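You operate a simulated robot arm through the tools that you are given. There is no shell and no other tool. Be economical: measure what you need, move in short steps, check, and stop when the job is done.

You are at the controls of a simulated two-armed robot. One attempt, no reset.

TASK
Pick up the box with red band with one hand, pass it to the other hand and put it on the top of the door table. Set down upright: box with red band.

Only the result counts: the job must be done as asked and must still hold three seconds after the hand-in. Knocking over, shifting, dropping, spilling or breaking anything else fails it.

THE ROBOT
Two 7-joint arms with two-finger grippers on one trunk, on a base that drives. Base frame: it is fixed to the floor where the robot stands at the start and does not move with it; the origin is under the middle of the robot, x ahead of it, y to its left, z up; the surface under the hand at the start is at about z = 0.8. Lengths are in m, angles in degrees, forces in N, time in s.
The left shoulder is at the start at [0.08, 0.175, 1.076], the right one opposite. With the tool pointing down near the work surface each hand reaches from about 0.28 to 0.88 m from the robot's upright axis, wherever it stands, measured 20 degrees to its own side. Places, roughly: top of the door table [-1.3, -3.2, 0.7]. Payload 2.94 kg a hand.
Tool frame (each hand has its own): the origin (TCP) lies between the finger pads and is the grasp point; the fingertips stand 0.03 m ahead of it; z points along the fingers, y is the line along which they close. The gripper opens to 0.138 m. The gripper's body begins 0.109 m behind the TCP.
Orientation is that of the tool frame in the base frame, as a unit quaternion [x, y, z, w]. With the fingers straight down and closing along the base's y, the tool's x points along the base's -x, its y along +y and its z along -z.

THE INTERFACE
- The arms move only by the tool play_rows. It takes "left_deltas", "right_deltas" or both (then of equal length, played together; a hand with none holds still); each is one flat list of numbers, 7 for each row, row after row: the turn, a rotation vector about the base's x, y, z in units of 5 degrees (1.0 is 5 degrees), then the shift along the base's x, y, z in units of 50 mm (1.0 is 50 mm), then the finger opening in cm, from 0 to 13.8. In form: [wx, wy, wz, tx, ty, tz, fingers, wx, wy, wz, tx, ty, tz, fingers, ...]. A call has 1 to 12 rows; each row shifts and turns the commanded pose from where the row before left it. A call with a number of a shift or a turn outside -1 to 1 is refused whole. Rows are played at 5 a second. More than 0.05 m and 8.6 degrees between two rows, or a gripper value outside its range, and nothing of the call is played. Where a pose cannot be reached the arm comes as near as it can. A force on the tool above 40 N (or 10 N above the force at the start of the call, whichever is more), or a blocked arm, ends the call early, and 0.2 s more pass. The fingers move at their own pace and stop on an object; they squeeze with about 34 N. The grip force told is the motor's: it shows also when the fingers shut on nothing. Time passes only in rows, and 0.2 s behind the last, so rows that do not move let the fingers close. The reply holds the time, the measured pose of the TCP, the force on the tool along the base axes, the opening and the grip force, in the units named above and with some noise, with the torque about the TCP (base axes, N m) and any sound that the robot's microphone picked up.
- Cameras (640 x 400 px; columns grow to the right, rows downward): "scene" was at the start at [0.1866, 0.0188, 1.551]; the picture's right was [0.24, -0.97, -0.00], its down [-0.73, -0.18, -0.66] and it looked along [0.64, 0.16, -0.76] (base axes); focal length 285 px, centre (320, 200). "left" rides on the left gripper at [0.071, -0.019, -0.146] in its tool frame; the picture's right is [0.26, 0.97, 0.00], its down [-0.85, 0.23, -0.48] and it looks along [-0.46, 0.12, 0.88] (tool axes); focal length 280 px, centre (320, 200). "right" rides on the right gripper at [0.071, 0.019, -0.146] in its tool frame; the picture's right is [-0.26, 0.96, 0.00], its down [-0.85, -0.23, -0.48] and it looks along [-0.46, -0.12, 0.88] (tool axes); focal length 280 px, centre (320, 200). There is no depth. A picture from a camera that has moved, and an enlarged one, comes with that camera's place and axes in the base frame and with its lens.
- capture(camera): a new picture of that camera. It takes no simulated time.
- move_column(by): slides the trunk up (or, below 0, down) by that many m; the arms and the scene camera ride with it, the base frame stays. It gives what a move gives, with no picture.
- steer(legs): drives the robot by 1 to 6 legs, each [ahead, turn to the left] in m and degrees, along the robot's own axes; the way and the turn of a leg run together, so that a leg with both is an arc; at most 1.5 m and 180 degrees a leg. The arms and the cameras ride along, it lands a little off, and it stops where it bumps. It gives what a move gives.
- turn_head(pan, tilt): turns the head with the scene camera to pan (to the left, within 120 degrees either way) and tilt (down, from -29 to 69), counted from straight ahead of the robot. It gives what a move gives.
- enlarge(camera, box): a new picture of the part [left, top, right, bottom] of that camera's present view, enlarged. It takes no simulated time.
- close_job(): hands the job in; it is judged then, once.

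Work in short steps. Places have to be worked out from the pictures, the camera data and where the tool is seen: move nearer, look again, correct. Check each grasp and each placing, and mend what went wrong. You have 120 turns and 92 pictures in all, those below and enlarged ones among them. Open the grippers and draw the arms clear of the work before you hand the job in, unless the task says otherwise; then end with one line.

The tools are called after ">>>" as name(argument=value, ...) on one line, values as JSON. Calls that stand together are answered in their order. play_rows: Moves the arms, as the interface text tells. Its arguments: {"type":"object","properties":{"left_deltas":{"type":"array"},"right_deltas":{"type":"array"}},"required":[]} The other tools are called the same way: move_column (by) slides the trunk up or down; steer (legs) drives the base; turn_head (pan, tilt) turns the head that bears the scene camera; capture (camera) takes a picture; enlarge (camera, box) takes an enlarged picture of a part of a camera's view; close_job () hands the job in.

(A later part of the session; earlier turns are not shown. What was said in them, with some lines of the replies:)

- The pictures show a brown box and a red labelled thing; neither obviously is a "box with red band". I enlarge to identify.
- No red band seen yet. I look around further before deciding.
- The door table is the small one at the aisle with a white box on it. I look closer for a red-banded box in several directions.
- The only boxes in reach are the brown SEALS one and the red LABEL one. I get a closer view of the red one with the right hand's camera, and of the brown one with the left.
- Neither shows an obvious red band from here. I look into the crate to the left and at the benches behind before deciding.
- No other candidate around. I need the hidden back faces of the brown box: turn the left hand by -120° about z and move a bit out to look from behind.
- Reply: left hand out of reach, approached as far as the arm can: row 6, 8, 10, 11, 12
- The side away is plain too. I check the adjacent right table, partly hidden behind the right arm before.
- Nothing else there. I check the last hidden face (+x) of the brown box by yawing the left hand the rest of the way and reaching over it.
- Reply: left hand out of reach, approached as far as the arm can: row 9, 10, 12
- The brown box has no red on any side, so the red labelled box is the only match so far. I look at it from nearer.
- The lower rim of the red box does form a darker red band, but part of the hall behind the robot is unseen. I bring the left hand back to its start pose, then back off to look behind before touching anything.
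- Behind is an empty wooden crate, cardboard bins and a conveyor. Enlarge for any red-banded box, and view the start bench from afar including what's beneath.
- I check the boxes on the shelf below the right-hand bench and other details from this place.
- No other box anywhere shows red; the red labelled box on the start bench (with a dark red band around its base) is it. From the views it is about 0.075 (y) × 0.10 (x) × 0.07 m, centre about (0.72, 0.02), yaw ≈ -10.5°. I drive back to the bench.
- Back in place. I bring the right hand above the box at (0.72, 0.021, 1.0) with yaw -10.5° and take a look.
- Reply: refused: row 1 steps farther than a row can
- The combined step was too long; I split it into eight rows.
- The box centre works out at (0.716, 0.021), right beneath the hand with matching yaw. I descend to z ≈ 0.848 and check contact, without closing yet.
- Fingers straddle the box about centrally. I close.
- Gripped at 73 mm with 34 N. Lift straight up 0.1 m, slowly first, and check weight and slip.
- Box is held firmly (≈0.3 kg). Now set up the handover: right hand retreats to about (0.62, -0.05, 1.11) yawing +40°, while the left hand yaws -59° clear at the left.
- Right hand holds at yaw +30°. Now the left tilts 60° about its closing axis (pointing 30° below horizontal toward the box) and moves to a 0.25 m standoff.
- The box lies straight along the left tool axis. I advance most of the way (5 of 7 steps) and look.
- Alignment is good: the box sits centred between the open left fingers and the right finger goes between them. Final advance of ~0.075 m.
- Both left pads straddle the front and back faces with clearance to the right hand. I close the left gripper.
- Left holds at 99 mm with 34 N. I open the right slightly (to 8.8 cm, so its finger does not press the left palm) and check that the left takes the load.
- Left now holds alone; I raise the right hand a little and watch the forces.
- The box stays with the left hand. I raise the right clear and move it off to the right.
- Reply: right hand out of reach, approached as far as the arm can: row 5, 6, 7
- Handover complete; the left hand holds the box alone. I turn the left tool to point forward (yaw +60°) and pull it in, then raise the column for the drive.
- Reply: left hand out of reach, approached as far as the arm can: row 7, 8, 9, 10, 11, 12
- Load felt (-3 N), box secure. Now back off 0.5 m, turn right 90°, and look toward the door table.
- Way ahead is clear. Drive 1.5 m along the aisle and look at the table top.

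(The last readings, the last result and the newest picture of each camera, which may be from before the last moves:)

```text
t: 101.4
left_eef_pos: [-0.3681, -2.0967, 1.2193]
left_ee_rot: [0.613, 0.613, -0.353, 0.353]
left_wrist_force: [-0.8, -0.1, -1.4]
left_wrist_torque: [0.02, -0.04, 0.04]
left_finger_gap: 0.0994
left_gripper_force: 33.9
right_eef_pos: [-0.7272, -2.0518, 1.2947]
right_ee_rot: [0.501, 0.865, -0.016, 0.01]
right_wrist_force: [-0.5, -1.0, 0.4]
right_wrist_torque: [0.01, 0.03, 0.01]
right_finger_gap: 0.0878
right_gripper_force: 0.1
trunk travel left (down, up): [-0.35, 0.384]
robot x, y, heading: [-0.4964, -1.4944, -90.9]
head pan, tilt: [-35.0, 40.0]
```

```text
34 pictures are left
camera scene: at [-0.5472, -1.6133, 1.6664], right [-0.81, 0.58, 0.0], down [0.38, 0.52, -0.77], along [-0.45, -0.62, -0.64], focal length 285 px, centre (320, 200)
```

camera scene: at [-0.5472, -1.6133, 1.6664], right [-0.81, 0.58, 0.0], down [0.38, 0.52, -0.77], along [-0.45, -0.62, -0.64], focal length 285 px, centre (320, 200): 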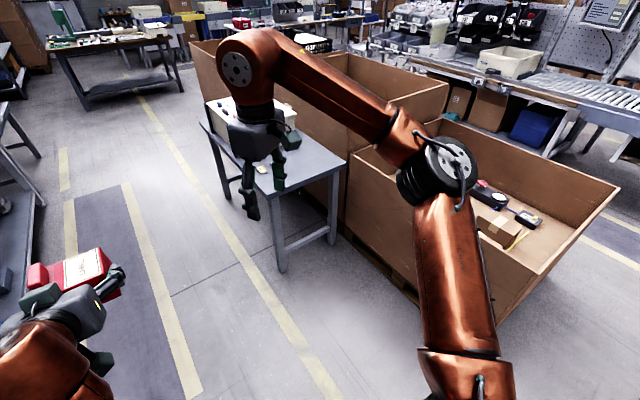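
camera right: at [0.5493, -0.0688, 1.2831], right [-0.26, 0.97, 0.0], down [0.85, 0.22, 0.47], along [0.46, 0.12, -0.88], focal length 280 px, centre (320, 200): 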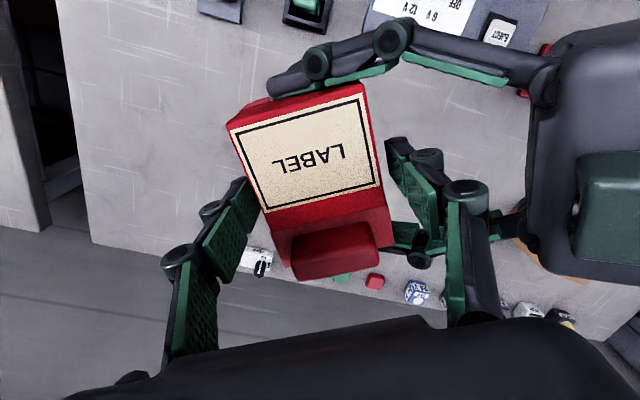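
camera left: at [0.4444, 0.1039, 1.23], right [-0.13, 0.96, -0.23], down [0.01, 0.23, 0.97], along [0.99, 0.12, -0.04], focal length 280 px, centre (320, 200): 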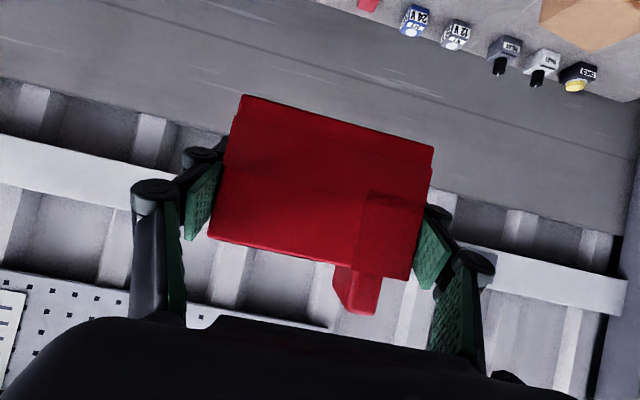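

The table's aisle edge is at x ≈ -1.06, near end y ≈ -2.77. I drive on to y ≈ -2.8, then turn right to face the table; also a check into the bin.

>>> enlarge(camera="scene", box=[420, 140, 620, 265])

>>> steer(legs=[[1.3, 0], [0, -89]])

>>> turn_head(pan=0, tilt=45)

>>> capture(camera="scene")

```text
3.20 times, centred on (520, 202) of scene
camera zoom: at [-0.5472, -1.6133, 1.6664], right [-0.81, 0.58, 0.0], down [0.38, 0.52, -0.77], along [-0.45, -0.62, -0.64], focal length 911 px, centre (-320, 192)
```

zoom: 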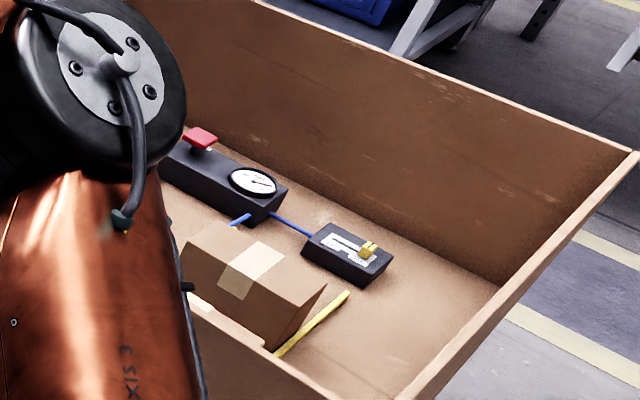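

```text
t: 111.8
left_eef_pos: [-1.1382, -2.915, 1.2186]
left_ee_rot: [0.866, -0.012, -0.499, -0.007]
left_wrist_force: [-0.6, 0.2, -1.2]
left_wrist_torque: [-0.01, -0.06, 0.0]
left_finger_gap: 0.0995
left_gripper_force: 33.6
right_eef_pos: [-1.0831, -2.5561, 1.2939]
right_ee_rot: [0.97, 0.244, -0.018, -0.005]
right_wrist_force: [0.3, 0.0, -0.3]
right_wrist_torque: [0.03, 0.01, -0.01]
right_finger_gap: 0.0879
right_gripper_force: 0.0
trunk travel left (down, up): [-0.35, 0.384]
robot x, y, heading: [-0.5327, -2.8015, 177.9]
head pan, tilt: [-35.0, 40.0]
```

```text
t: 112.8
left_eef_pos: [-1.1382, -2.9138, 1.2192]
left_ee_rot: [0.867, -0.011, -0.499, -0.006]
left_wrist_force: [-0.3, 0.3, -2.8]
left_wrist_torque: [0.0, -0.02, -0.01]
left_finger_gap: 0.0993
left_gripper_force: 33.9
right_eef_pos: [-1.0856, -2.5562, 1.2938]
right_ee_rot: [0.97, 0.244, -0.018, -0.004]
right_wrist_force: [0.1, 0.2, 0.3]
right_wrist_torque: [0.01, 0.01, 0.02]
right_finger_gap: 0.0882
right_gripper_force: 0.1
trunk travel left (down, up): [-0.35, 0.384]
robot x, y, heading: [-0.5337, -2.798, 177.6]
head pan, tilt: [0.0, 45.0]
```

```text
32 pictures are left
camera scene: at [-0.6637, -2.7956, 1.6592], right [0.04, 1.0, 0.0], down [0.71, -0.03, -0.71], along [-0.71, 0.03, -0.71], focal length 285 px, centre (320, 200)
```

scene: 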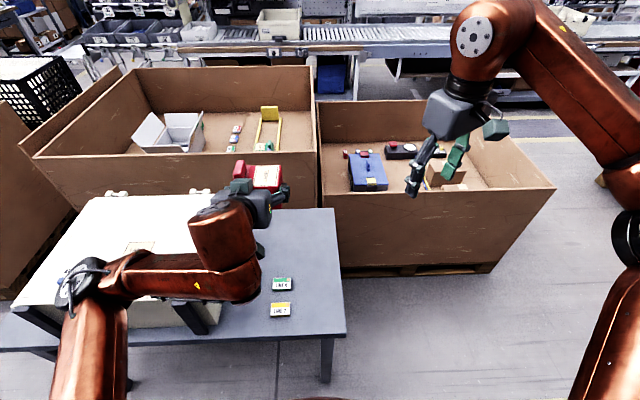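

Landed well. Table's right end edge is at y ≈ -2.70, aisle edge x ≈ -1.0; two small parts lie at about (-1.10,-2.915) and (-1.19,-2.92), white box beyond. Free spot: centre (-1.25,-2.805). I shift the left hand above it and move the right arm aside.

>>> play_rows(left_deltas=[0, 0, 0, 0, 0, 0, 8, 0, 0, 0, 0, 0, 0, 8, 0, 0, 0, -0.56, 0.545, 0, 8, 0, 0, 0, -0.56, 0.545, 0, 8, 0, 0, 0, -0.56, 0.545, 0, 8, 0, 0, 0, -0.56, 0.545, 0, 8], right_deltas=[0, 0, -1, 0.2, 0.4, 0, 8.8, 0, 0, -1, 0.2, 0.4, 0, 8.8, 0, 0, -1, 0.2, 0.4, 0, 8.8, 0, 0, -1, 0.2, 0.4, 0, 8.8, 0, 0, -1, 0.2, 0.4, 0, 8.8, 0, 0, -1, 0.2, 0.4, 0, 8.8])

>>> capture(camera="scene")

>>> capture(camera="left")

```text
t: 114.2
left_eef_pos: [-1.2514, -2.803, 1.2186]
left_ee_rot: [0.866, -0.011, -0.499, -0.005]
left_wrist_force: [1.0, 0.3, -2.9]
left_wrist_torque: [0.0, -0.02, 0.05]
left_finger_gap: 0.0995
left_gripper_force: 33.3
right_eef_pos: [-1.0231, -2.4325, 1.2945]
right_ee_rot: [1.0, -0.016, -0.016, -0.009]
right_wrist_force: [0.3, 0.7, -0.3]
right_wrist_torque: [-0.07, 0.02, 0.01]
right_finger_gap: 0.088
right_gripper_force: 0.0
trunk travel left (down, up): [-0.35, 0.384]
robot x, y, heading: [-0.5334, -2.8017, 177.3]
head pan, tilt: [0.0, 45.0]
```

```text
31 pictures are left
camera scene: at [-0.6642, -2.7922, 1.6591], right [0.04, 1.0, 0.0], down [0.71, -0.03, -0.71], along [-0.71, 0.03, -0.71], focal length 285 px, centre (320, 200)
```

scene: 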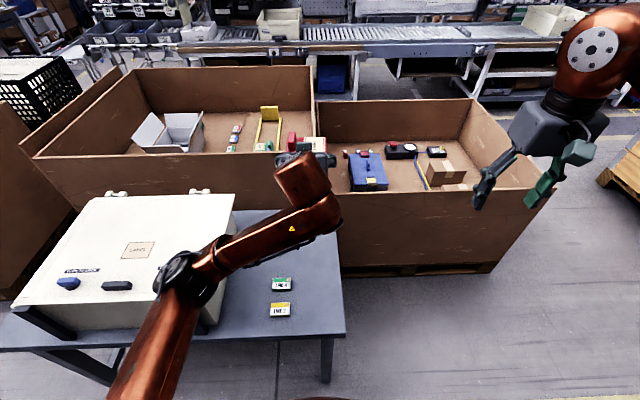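

```text
30 pictures are left
camera left: at [-1.0901, -2.7879, 1.2304], right [0.11, -0.97, -0.22], down [-0.02, -0.23, 0.97], along [-0.99, -0.1, -0.04], focal length 280 px, centre (320, 200)
```

left: 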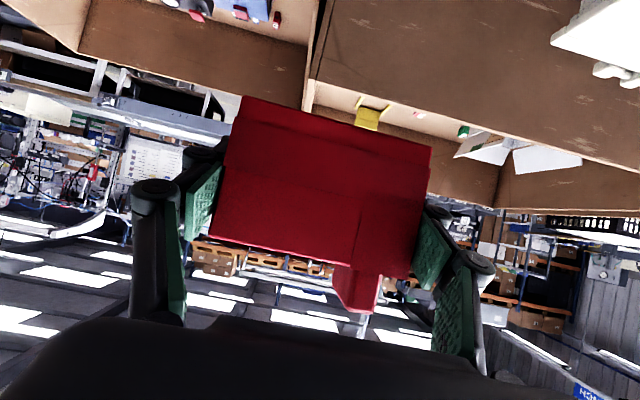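

The left elbow now sits over the white box, so lowering here would be risky. Better to come from the table's free end: robot at about (-0.92, -2.20) heading -123°, so the elbow hangs over the aisle. I drive there with the hands kept high.

>>> steer(legs=[[0, -54.5], [0.71, 0], [0, 114]])

>>> capture(camera="scene")

```text
t: 125.1
left_eef_pos: [-1.2902, -2.8357, 1.2188]
left_ee_rot: [0.76, 0.416, -0.438, 0.24]
left_wrist_force: [0.1, -0.1, -2.8]
left_wrist_torque: [0.02, -0.03, 0.0]
left_finger_gap: 0.0992
left_gripper_force: 34.3
right_eef_pos: [-1.4894, -2.4503, 1.2954]
right_ee_rot: [0.878, 0.478, -0.019, 0.0]
right_wrist_force: [0.1, -0.8, 0.3]
right_wrist_torque: [0.01, 0.0, 0.0]
right_finger_gap: 0.0879
right_gripper_force: 0.0
trunk travel left (down, up): [-0.35, 0.384]
robot x, y, heading: [-0.9211, -2.2213, -123.5]
head pan, tilt: [0.0, 45.0]
```

```text
29 pictures are left
camera scene: at [-0.9945, -2.3284, 1.6591], right [-0.83, 0.55, 0.0], down [0.39, 0.59, -0.71], along [-0.39, -0.59, -0.71], focal length 285 px, centre (320, 200)
```

scene: 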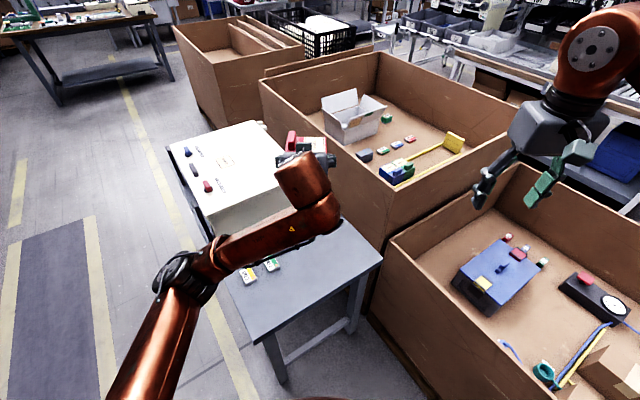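

Good pose: elbow hangs over the aisle, target spot ahead. I lower the column 0.15 m, then lower the arm itself part-way (0.2 m) and look.

>>> move_column(by=-0.15)

>>> play_rows(left_deltas=[0, 0, 0, 0, 0.1, -0.7, 8, 0, 0, 0, 0, 0.1, -0.7, 8, 0, 0, 0, 0, 0.1, -0.7, 8, 0, 0, 0, 0, 0.1, -0.7, 8, 0, 0, 0, 0, 0, -0.7, 8, 0, 0, 0, 0, 0, -0.5, 8, 0, 0, 0, 0, 0, 0, 8])

>>> capture(camera="scene")

>>> capture(camera="left")

```text
t: 126.9
left_eef_pos: [-1.2888, -2.8357, 1.0697]
left_ee_rot: [0.759, 0.415, -0.44, 0.24]
left_wrist_force: [0.7, 0.3, -2.6]
left_wrist_torque: [-0.01, -0.06, -0.03]
left_finger_gap: 0.0995
left_gripper_force: 34.2
right_eef_pos: [-1.488, -2.4486, 1.1454]
right_ee_rot: [0.878, 0.478, -0.02, 0.0]
right_wrist_force: [0.0, 0.2, -0.4]
right_wrist_torque: [-0.02, 0.01, 0.03]
right_finger_gap: 0.088
right_gripper_force: 0.0
trunk travel left (down, up): [-0.2, 0.534]
robot x, y, heading: [-0.9175, -2.2214, -123.6]
head pan, tilt: [0.0, 45.0]
```

```text
t: 128.5
left_eef_pos: [-1.2911, -2.8153, 0.8673]
left_ee_rot: [0.76, 0.415, -0.439, 0.24]
left_wrist_force: [0.7, 0.6, -2.3]
left_wrist_torque: [0.05, -0.04, -0.04]
left_finger_gap: 0.0995
left_gripper_force: 34.1
right_eef_pos: [-1.4898, -2.4491, 1.1433]
right_ee_rot: [0.878, 0.478, -0.018, 0.001]
right_wrist_force: [-0.5, 0.9, 0.9]
right_wrist_torque: [-0.01, -0.02, 0.04]
right_finger_gap: 0.088
right_gripper_force: 0.1
trunk travel left (down, up): [-0.2, 0.534]
robot x, y, heading: [-0.9213, -2.2178, -123.4]
head pan, tilt: [0.0, 45.0]
```

```text
28 pictures are left
camera scene: at [-1.0516, -2.4141, 1.5034], right [-0.83, 0.55, 0.0], down [0.39, 0.59, -0.71], along [-0.39, -0.59, -0.71], focal length 285 px, centre (320, 200)
```

scene: 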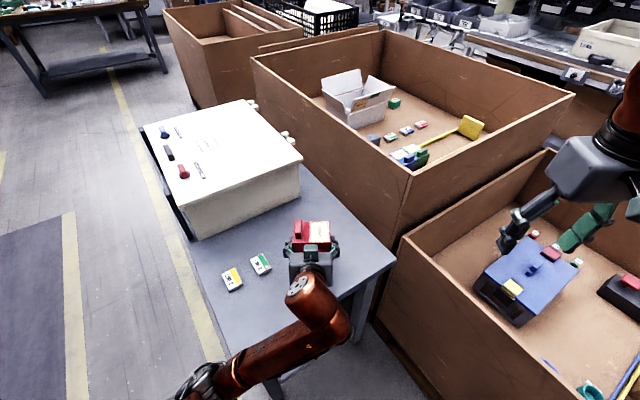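

```text
27 pictures are left
camera left: at [-1.2211, -2.6686, 0.8793], right [0.88, -0.41, -0.23], down [0.19, -0.14, 0.97], along [-0.43, -0.9, -0.04], focal length 280 px, centre (320, 200)
```

left: 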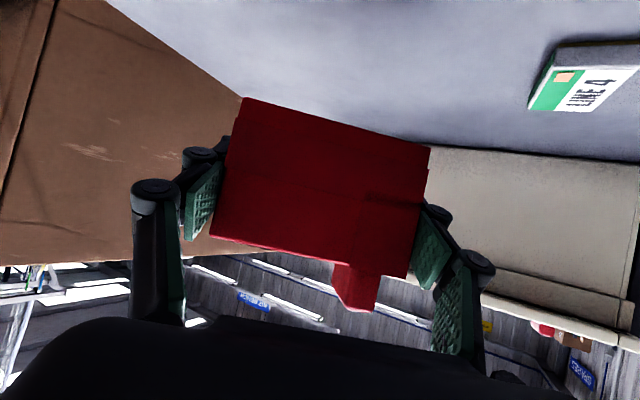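

Clear of parts and white box. I lower 0.11 m more and then approach in small steps.

>>> play_rows(left_deltas=[0, 0, 0, 0, 0, -0.6, 8, 0, 0, 0, 0, 0, -0.6, 8, 0, 0, 0, 0, 0, -0.6, 8, 0, 0, 0, 0, 0, -0.4, 8, 0, 0, 0, 0, 0, 0, 8])

>>> capture(camera="left")

>>> enlarge(camera="scene", box=[180, 180, 420, 330])

```text
t: 129.7
left_eef_pos: [-1.2903, -2.8133, 0.7625]
left_ee_rot: [0.758, 0.415, -0.441, 0.241]
left_wrist_force: [0.6, -0.8, 17.4]
left_wrist_torque: [-0.45, -0.18, 0.2]
left_finger_gap: 0.0996
left_gripper_force: 31.6
right_eef_pos: [-1.4887, -2.4484, 1.1452]
right_ee_rot: [0.878, 0.478, -0.019, 0.0]
right_wrist_force: [-0.5, -0.5, 0.7]
right_wrist_torque: [0.01, -0.02, -0.04]
right_finger_gap: 0.088
right_gripper_force: 0.2
trunk travel left (down, up): [-0.2, 0.534]
robot x, y, heading: [-0.9212, -2.2219, -123.3]
head pan, tilt: [0.0, 45.0]
```

```text
26 pictures are left
camera left: at [-1.2198, -2.667, 0.7725], right [0.88, -0.41, -0.23], down [0.19, -0.13, 0.97], along [-0.43, -0.9, -0.04], focal length 280 px, centre (320, 200)
```

left: 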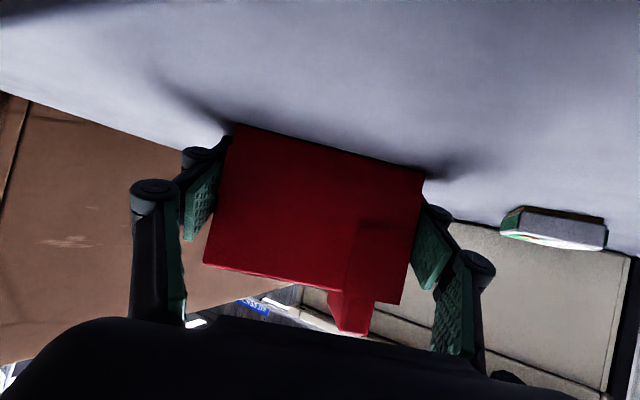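

```text
2.67 times, centred on (300, 255) of scene
camera zoom: at [-1.0502, -2.4122, 1.5039], right [-0.83, 0.55, 0.0], down [0.39, 0.59, -0.71], along [-0.39, -0.59, -0.71], focal length 759 px, centre (373, 53)
```

zoom: 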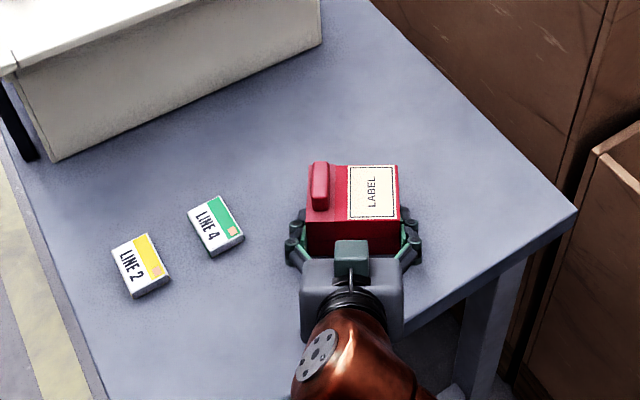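

Contact: 17 N, the box sits on the table (surface slightly higher than thought; it slid up a bit in the grip, still level). I relieve the pressure by 5 mm and check.

>>> play_rows(left_deltas=[0, 0, 0, 0, 0, 0.1, 8, 0, 0, 0, 0, 0, 0, 8])

>>> capture(camera="left")

```text
t: 130.3
left_eef_pos: [-1.2897, -2.8145, 0.7622]
left_ee_rot: [0.761, 0.416, -0.436, 0.239]
left_wrist_force: [0.2, 2.2, 2.7]
left_wrist_torque: [0.01, 0.31, -0.1]
left_finger_gap: 0.0994
left_gripper_force: 34.4
right_eef_pos: [-1.4895, -2.4495, 1.1451]
right_ee_rot: [0.878, 0.478, -0.018, 0.001]
right_wrist_force: [-0.3, -0.9, -0.1]
right_wrist_torque: [0.02, 0.0, -0.01]
right_finger_gap: 0.0879
right_gripper_force: 0.0
trunk travel left (down, up): [-0.2, 0.534]
robot x, y, heading: [-0.9236, -2.2215, -123.3]
head pan, tilt: [0.0, 45.0]
```

```text
24 pictures are left
camera left: at [-1.2197, -2.6675, 0.7745], right [0.88, -0.41, -0.23], down [0.18, -0.14, 0.97], along [-0.43, -0.9, -0.05], focal length 280 px, centre (320, 200)
```

left: 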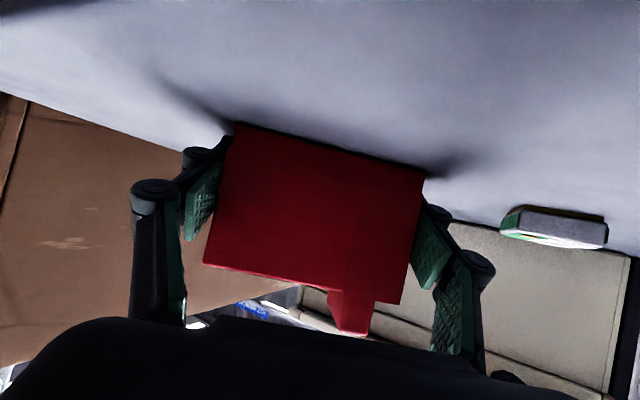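

Force relieved, box resting on the table. I open the left fingers to 12 cm.

>>> play_rows(left_deltas=[0, 0, 0, 0, 0, 0, 10.6, 0, 0, 0, 0, 0, 0, 11.2, 0, 0, 0, 0, 0, 0, 12, 0, 0, 0, 0, 0, 0, 12])

>>> capture(camera="left")

>>> enlarge(camera="scene", box=[180, 180, 420, 330])

```text
t: 131.3
left_eef_pos: [-1.29, -2.8142, 0.7636]
left_ee_rot: [0.76, 0.415, -0.439, 0.24]
left_wrist_force: [0.0, 0.0, 1.9]
left_wrist_torque: [-0.02, 0.01, 0.0]
left_finger_gap: 0.1199
left_gripper_force: 0.0
right_eef_pos: [-1.4899, -2.4488, 1.1444]
right_ee_rot: [0.878, 0.478, -0.018, 0.0]
right_wrist_force: [0.2, 0.6, 0.3]
right_wrist_torque: [0.02, 0.01, 0.02]
right_finger_gap: 0.0882
right_gripper_force: 0.0
trunk travel left (down, up): [-0.2, 0.534]
robot x, y, heading: [-0.9206, -2.2205, -123.6]
head pan, tilt: [0.0, 45.0]
```

```text
23 pictures are left
camera left: at [-1.2196, -2.6681, 0.7756], right [0.88, -0.41, -0.23], down [0.19, -0.14, 0.97], along [-0.43, -0.9, -0.04], focal length 280 px, centre (320, 200)
```

left: 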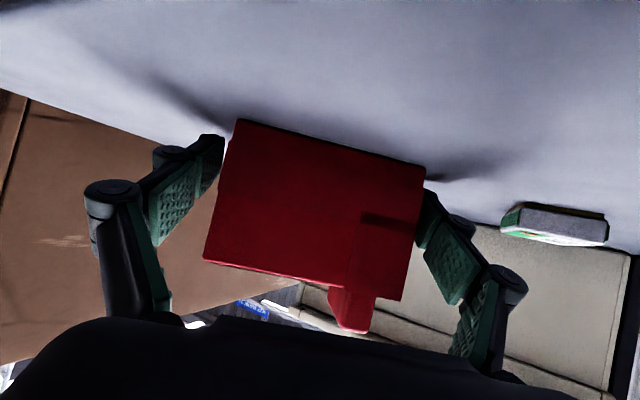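

```text
2.67 times, centred on (300, 255) of scene
camera zoom: at [-1.0515, -2.414, 1.5034], right [-0.83, 0.55, 0.0], down [0.39, 0.59, -0.71], along [-0.39, -0.59, -0.71], focal length 759 px, centre (373, 53)
```

zoom: 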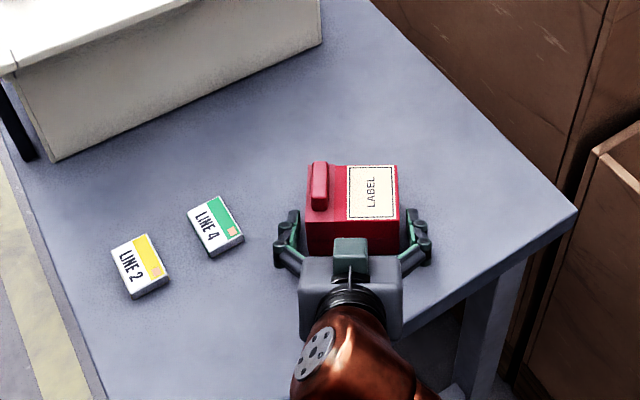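

Released; box stays level. I open fully for clearance (≈4.5 cm to the LINE 4 part) and retreat back-and-up along the tool axis.

>>> play_rows(left_deltas=[0, 0, 0, 0, 0, 0, 13.6, 0, 0, 0, 0, 0, 0, 13.6, 0, 0, 0, 0.1, 0.15, 0.1, 13.6, 0, 0, 0, 0.2, 0.3, 0.21, 13.6, 0, 0, 0, 0.3, 0.45, 0.31, 13.6, 0, 0, 0, 0.3, 0.45, 0.31, 13.6, 0, 0, 0, 0.3, 0.45, 0.31, 13.6, 0, 0, 0, 0.1, 0.15, 0.8, 13.6, 0, 0, 0, 0, 0, 0.9, 13.6, 0, 0, 0, 0, 0, 0.9, 13.6, 0, 0, 0, 0, 0, 0.9, 13.6])

>>> capture(camera="scene")

>>> capture(camera="left")

```text
t: 133.2
left_eef_pos: [-1.189, -2.7572, 0.8493]
left_ee_rot: [0.767, 0.388, -0.397, 0.323]
left_wrist_force: [-0.4, 0.3, -0.1]
left_wrist_torque: [-0.01, -0.01, 0.0]
left_finger_gap: 0.136
left_gripper_force: 0.1
right_eef_pos: [-1.4902, -2.451, 1.1444]
right_ee_rot: [0.878, 0.478, -0.019, 0.0]
right_wrist_force: [0.1, 0.2, -0.6]
right_wrist_torque: [-0.02, -0.04, -0.02]
right_finger_gap: 0.0883
right_gripper_force: 0.1
trunk travel left (down, up): [-0.2, 0.534]
robot x, y, heading: [-0.9245, -2.2271, -123.6]
head pan, tilt: [0.0, 45.0]
stopped in row 9 (left hand): the arm was blocked; the commanded pose is now the measured one
```

```text
21 pictures are left
camera scene: at [-1.0518, -2.4142, 1.5033], right [-0.83, 0.55, 0.0], down [0.39, 0.59, -0.71], along [-0.39, -0.59, -0.71], focal length 285 px, centre (320, 200)
```

scene: 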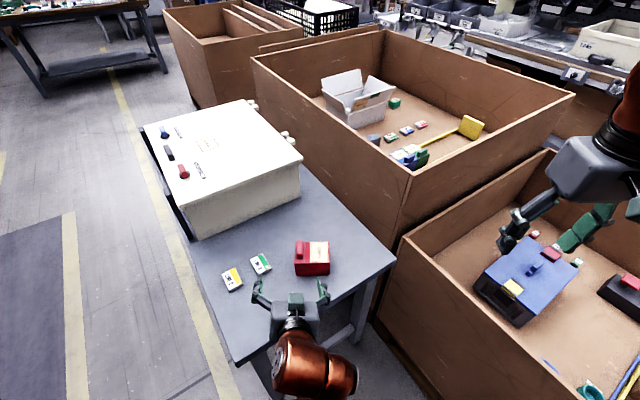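

```text
20 pictures are left
camera left: at [-1.1269, -2.6053, 0.8543], right [0.92, -0.39, -0.04], down [0.04, -0.02, 1.0], along [-0.39, -0.92, 0.0], focal length 280 px, centre (320, 200)
```

left: 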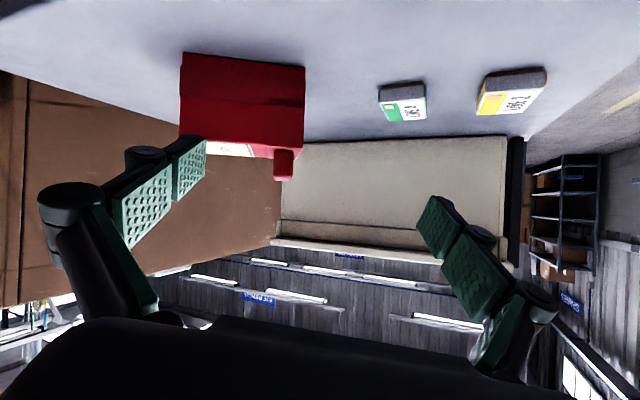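

The box stands flat and undisturbed; the arm hit its fold limit. I raise the column, then back the robot off.

>>> move_column(by=0.25)

>>> steer(legs=[[-0.3, 0]])

>>> capture(camera="scene")

>>> enlarge(camera="left", box=[100, 0, 560, 288])

```text
t: 134.7
left_eef_pos: [-1.1582, -2.7924, 1.0021]
left_ee_rot: [0.753, 0.364, -0.383, 0.393]
left_wrist_force: [0.3, 0.7, -0.8]
left_wrist_torque: [-0.02, -0.01, 0.01]
left_finger_gap: 0.1362
left_gripper_force: 0.1
right_eef_pos: [-1.4864, -2.4456, 1.2894]
right_ee_rot: [0.878, 0.477, -0.023, 0.003]
right_wrist_force: [0.3, -0.3, -0.2]
right_wrist_torque: [-0.02, 0.02, 0.01]
right_finger_gap: 0.0882
right_gripper_force: 0.0
trunk travel left (down, up): [-0.34, 0.394]
robot x, y, heading: [-0.9223, -2.217, -123.5]
head pan, tilt: [0.0, 45.0]
stopped: the arm was blocked; the commanded pose is now the measured one
```

```text
t: 136.7
left_eef_pos: [-0.9946, -2.5434, 0.9991]
left_ee_rot: [0.754, 0.364, -0.382, 0.392]
left_wrist_force: [0.8, -1.6, 0.6]
left_wrist_torque: [0.01, 0.01, 0.01]
left_finger_gap: 0.1361
left_gripper_force: 0.1
right_eef_pos: [-1.3235, -2.1977, 1.288]
right_ee_rot: [0.878, 0.478, -0.023, 0.002]
right_wrist_force: [-0.3, 0.7, 0.2]
right_wrist_torque: [-0.05, 0.05, 0.01]
right_finger_gap: 0.0878
right_gripper_force: 0.0
trunk travel left (down, up): [-0.34, 0.394]
robot x, y, heading: [-0.755, -1.9688, -123.1]
head pan, tilt: [0.0, 45.0]
```

```text
19 pictures are left
camera scene: at [-0.8323, -2.0827, 1.6491], right [-0.83, 0.55, 0.0], down [0.39, 0.59, -0.71], along [-0.39, -0.59, -0.71], focal length 285 px, centre (320, 200)
```

scene: 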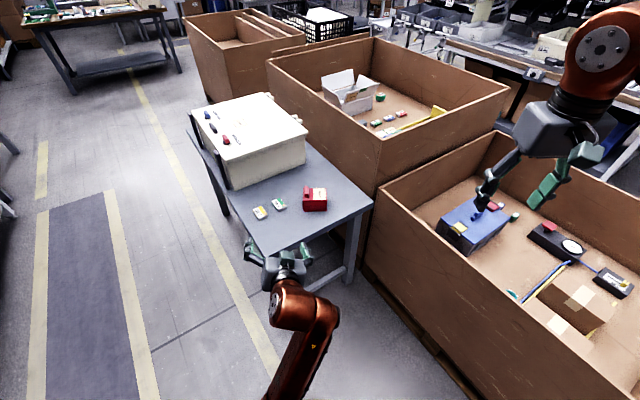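

```text
1.39 times, centred on (330, 144) of left
camera zoom: at [-0.9375, -2.3903, 0.9904], right [0.93, -0.35, 0.08], down [-0.04, 0.1, 0.99], along [-0.35, -0.93, 0.08], focal length 389 px, centre (306, 278)
```

zoom: 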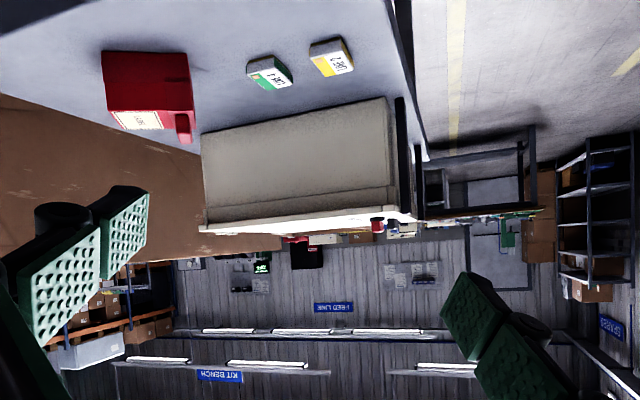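

The red box stands flat on the door table, label up as at the start, and the small parts and white box have not moved. Both grippers are open and the robot is clear, so I hand in.

>>> close_job()

```text
The job is handed in.
```

I picked up the red labelled box with the right hand, passed it to the left hand in the air, and set it upright on the door table. It was the only box in reach with any red on it, so I took it to be the "box with red band".
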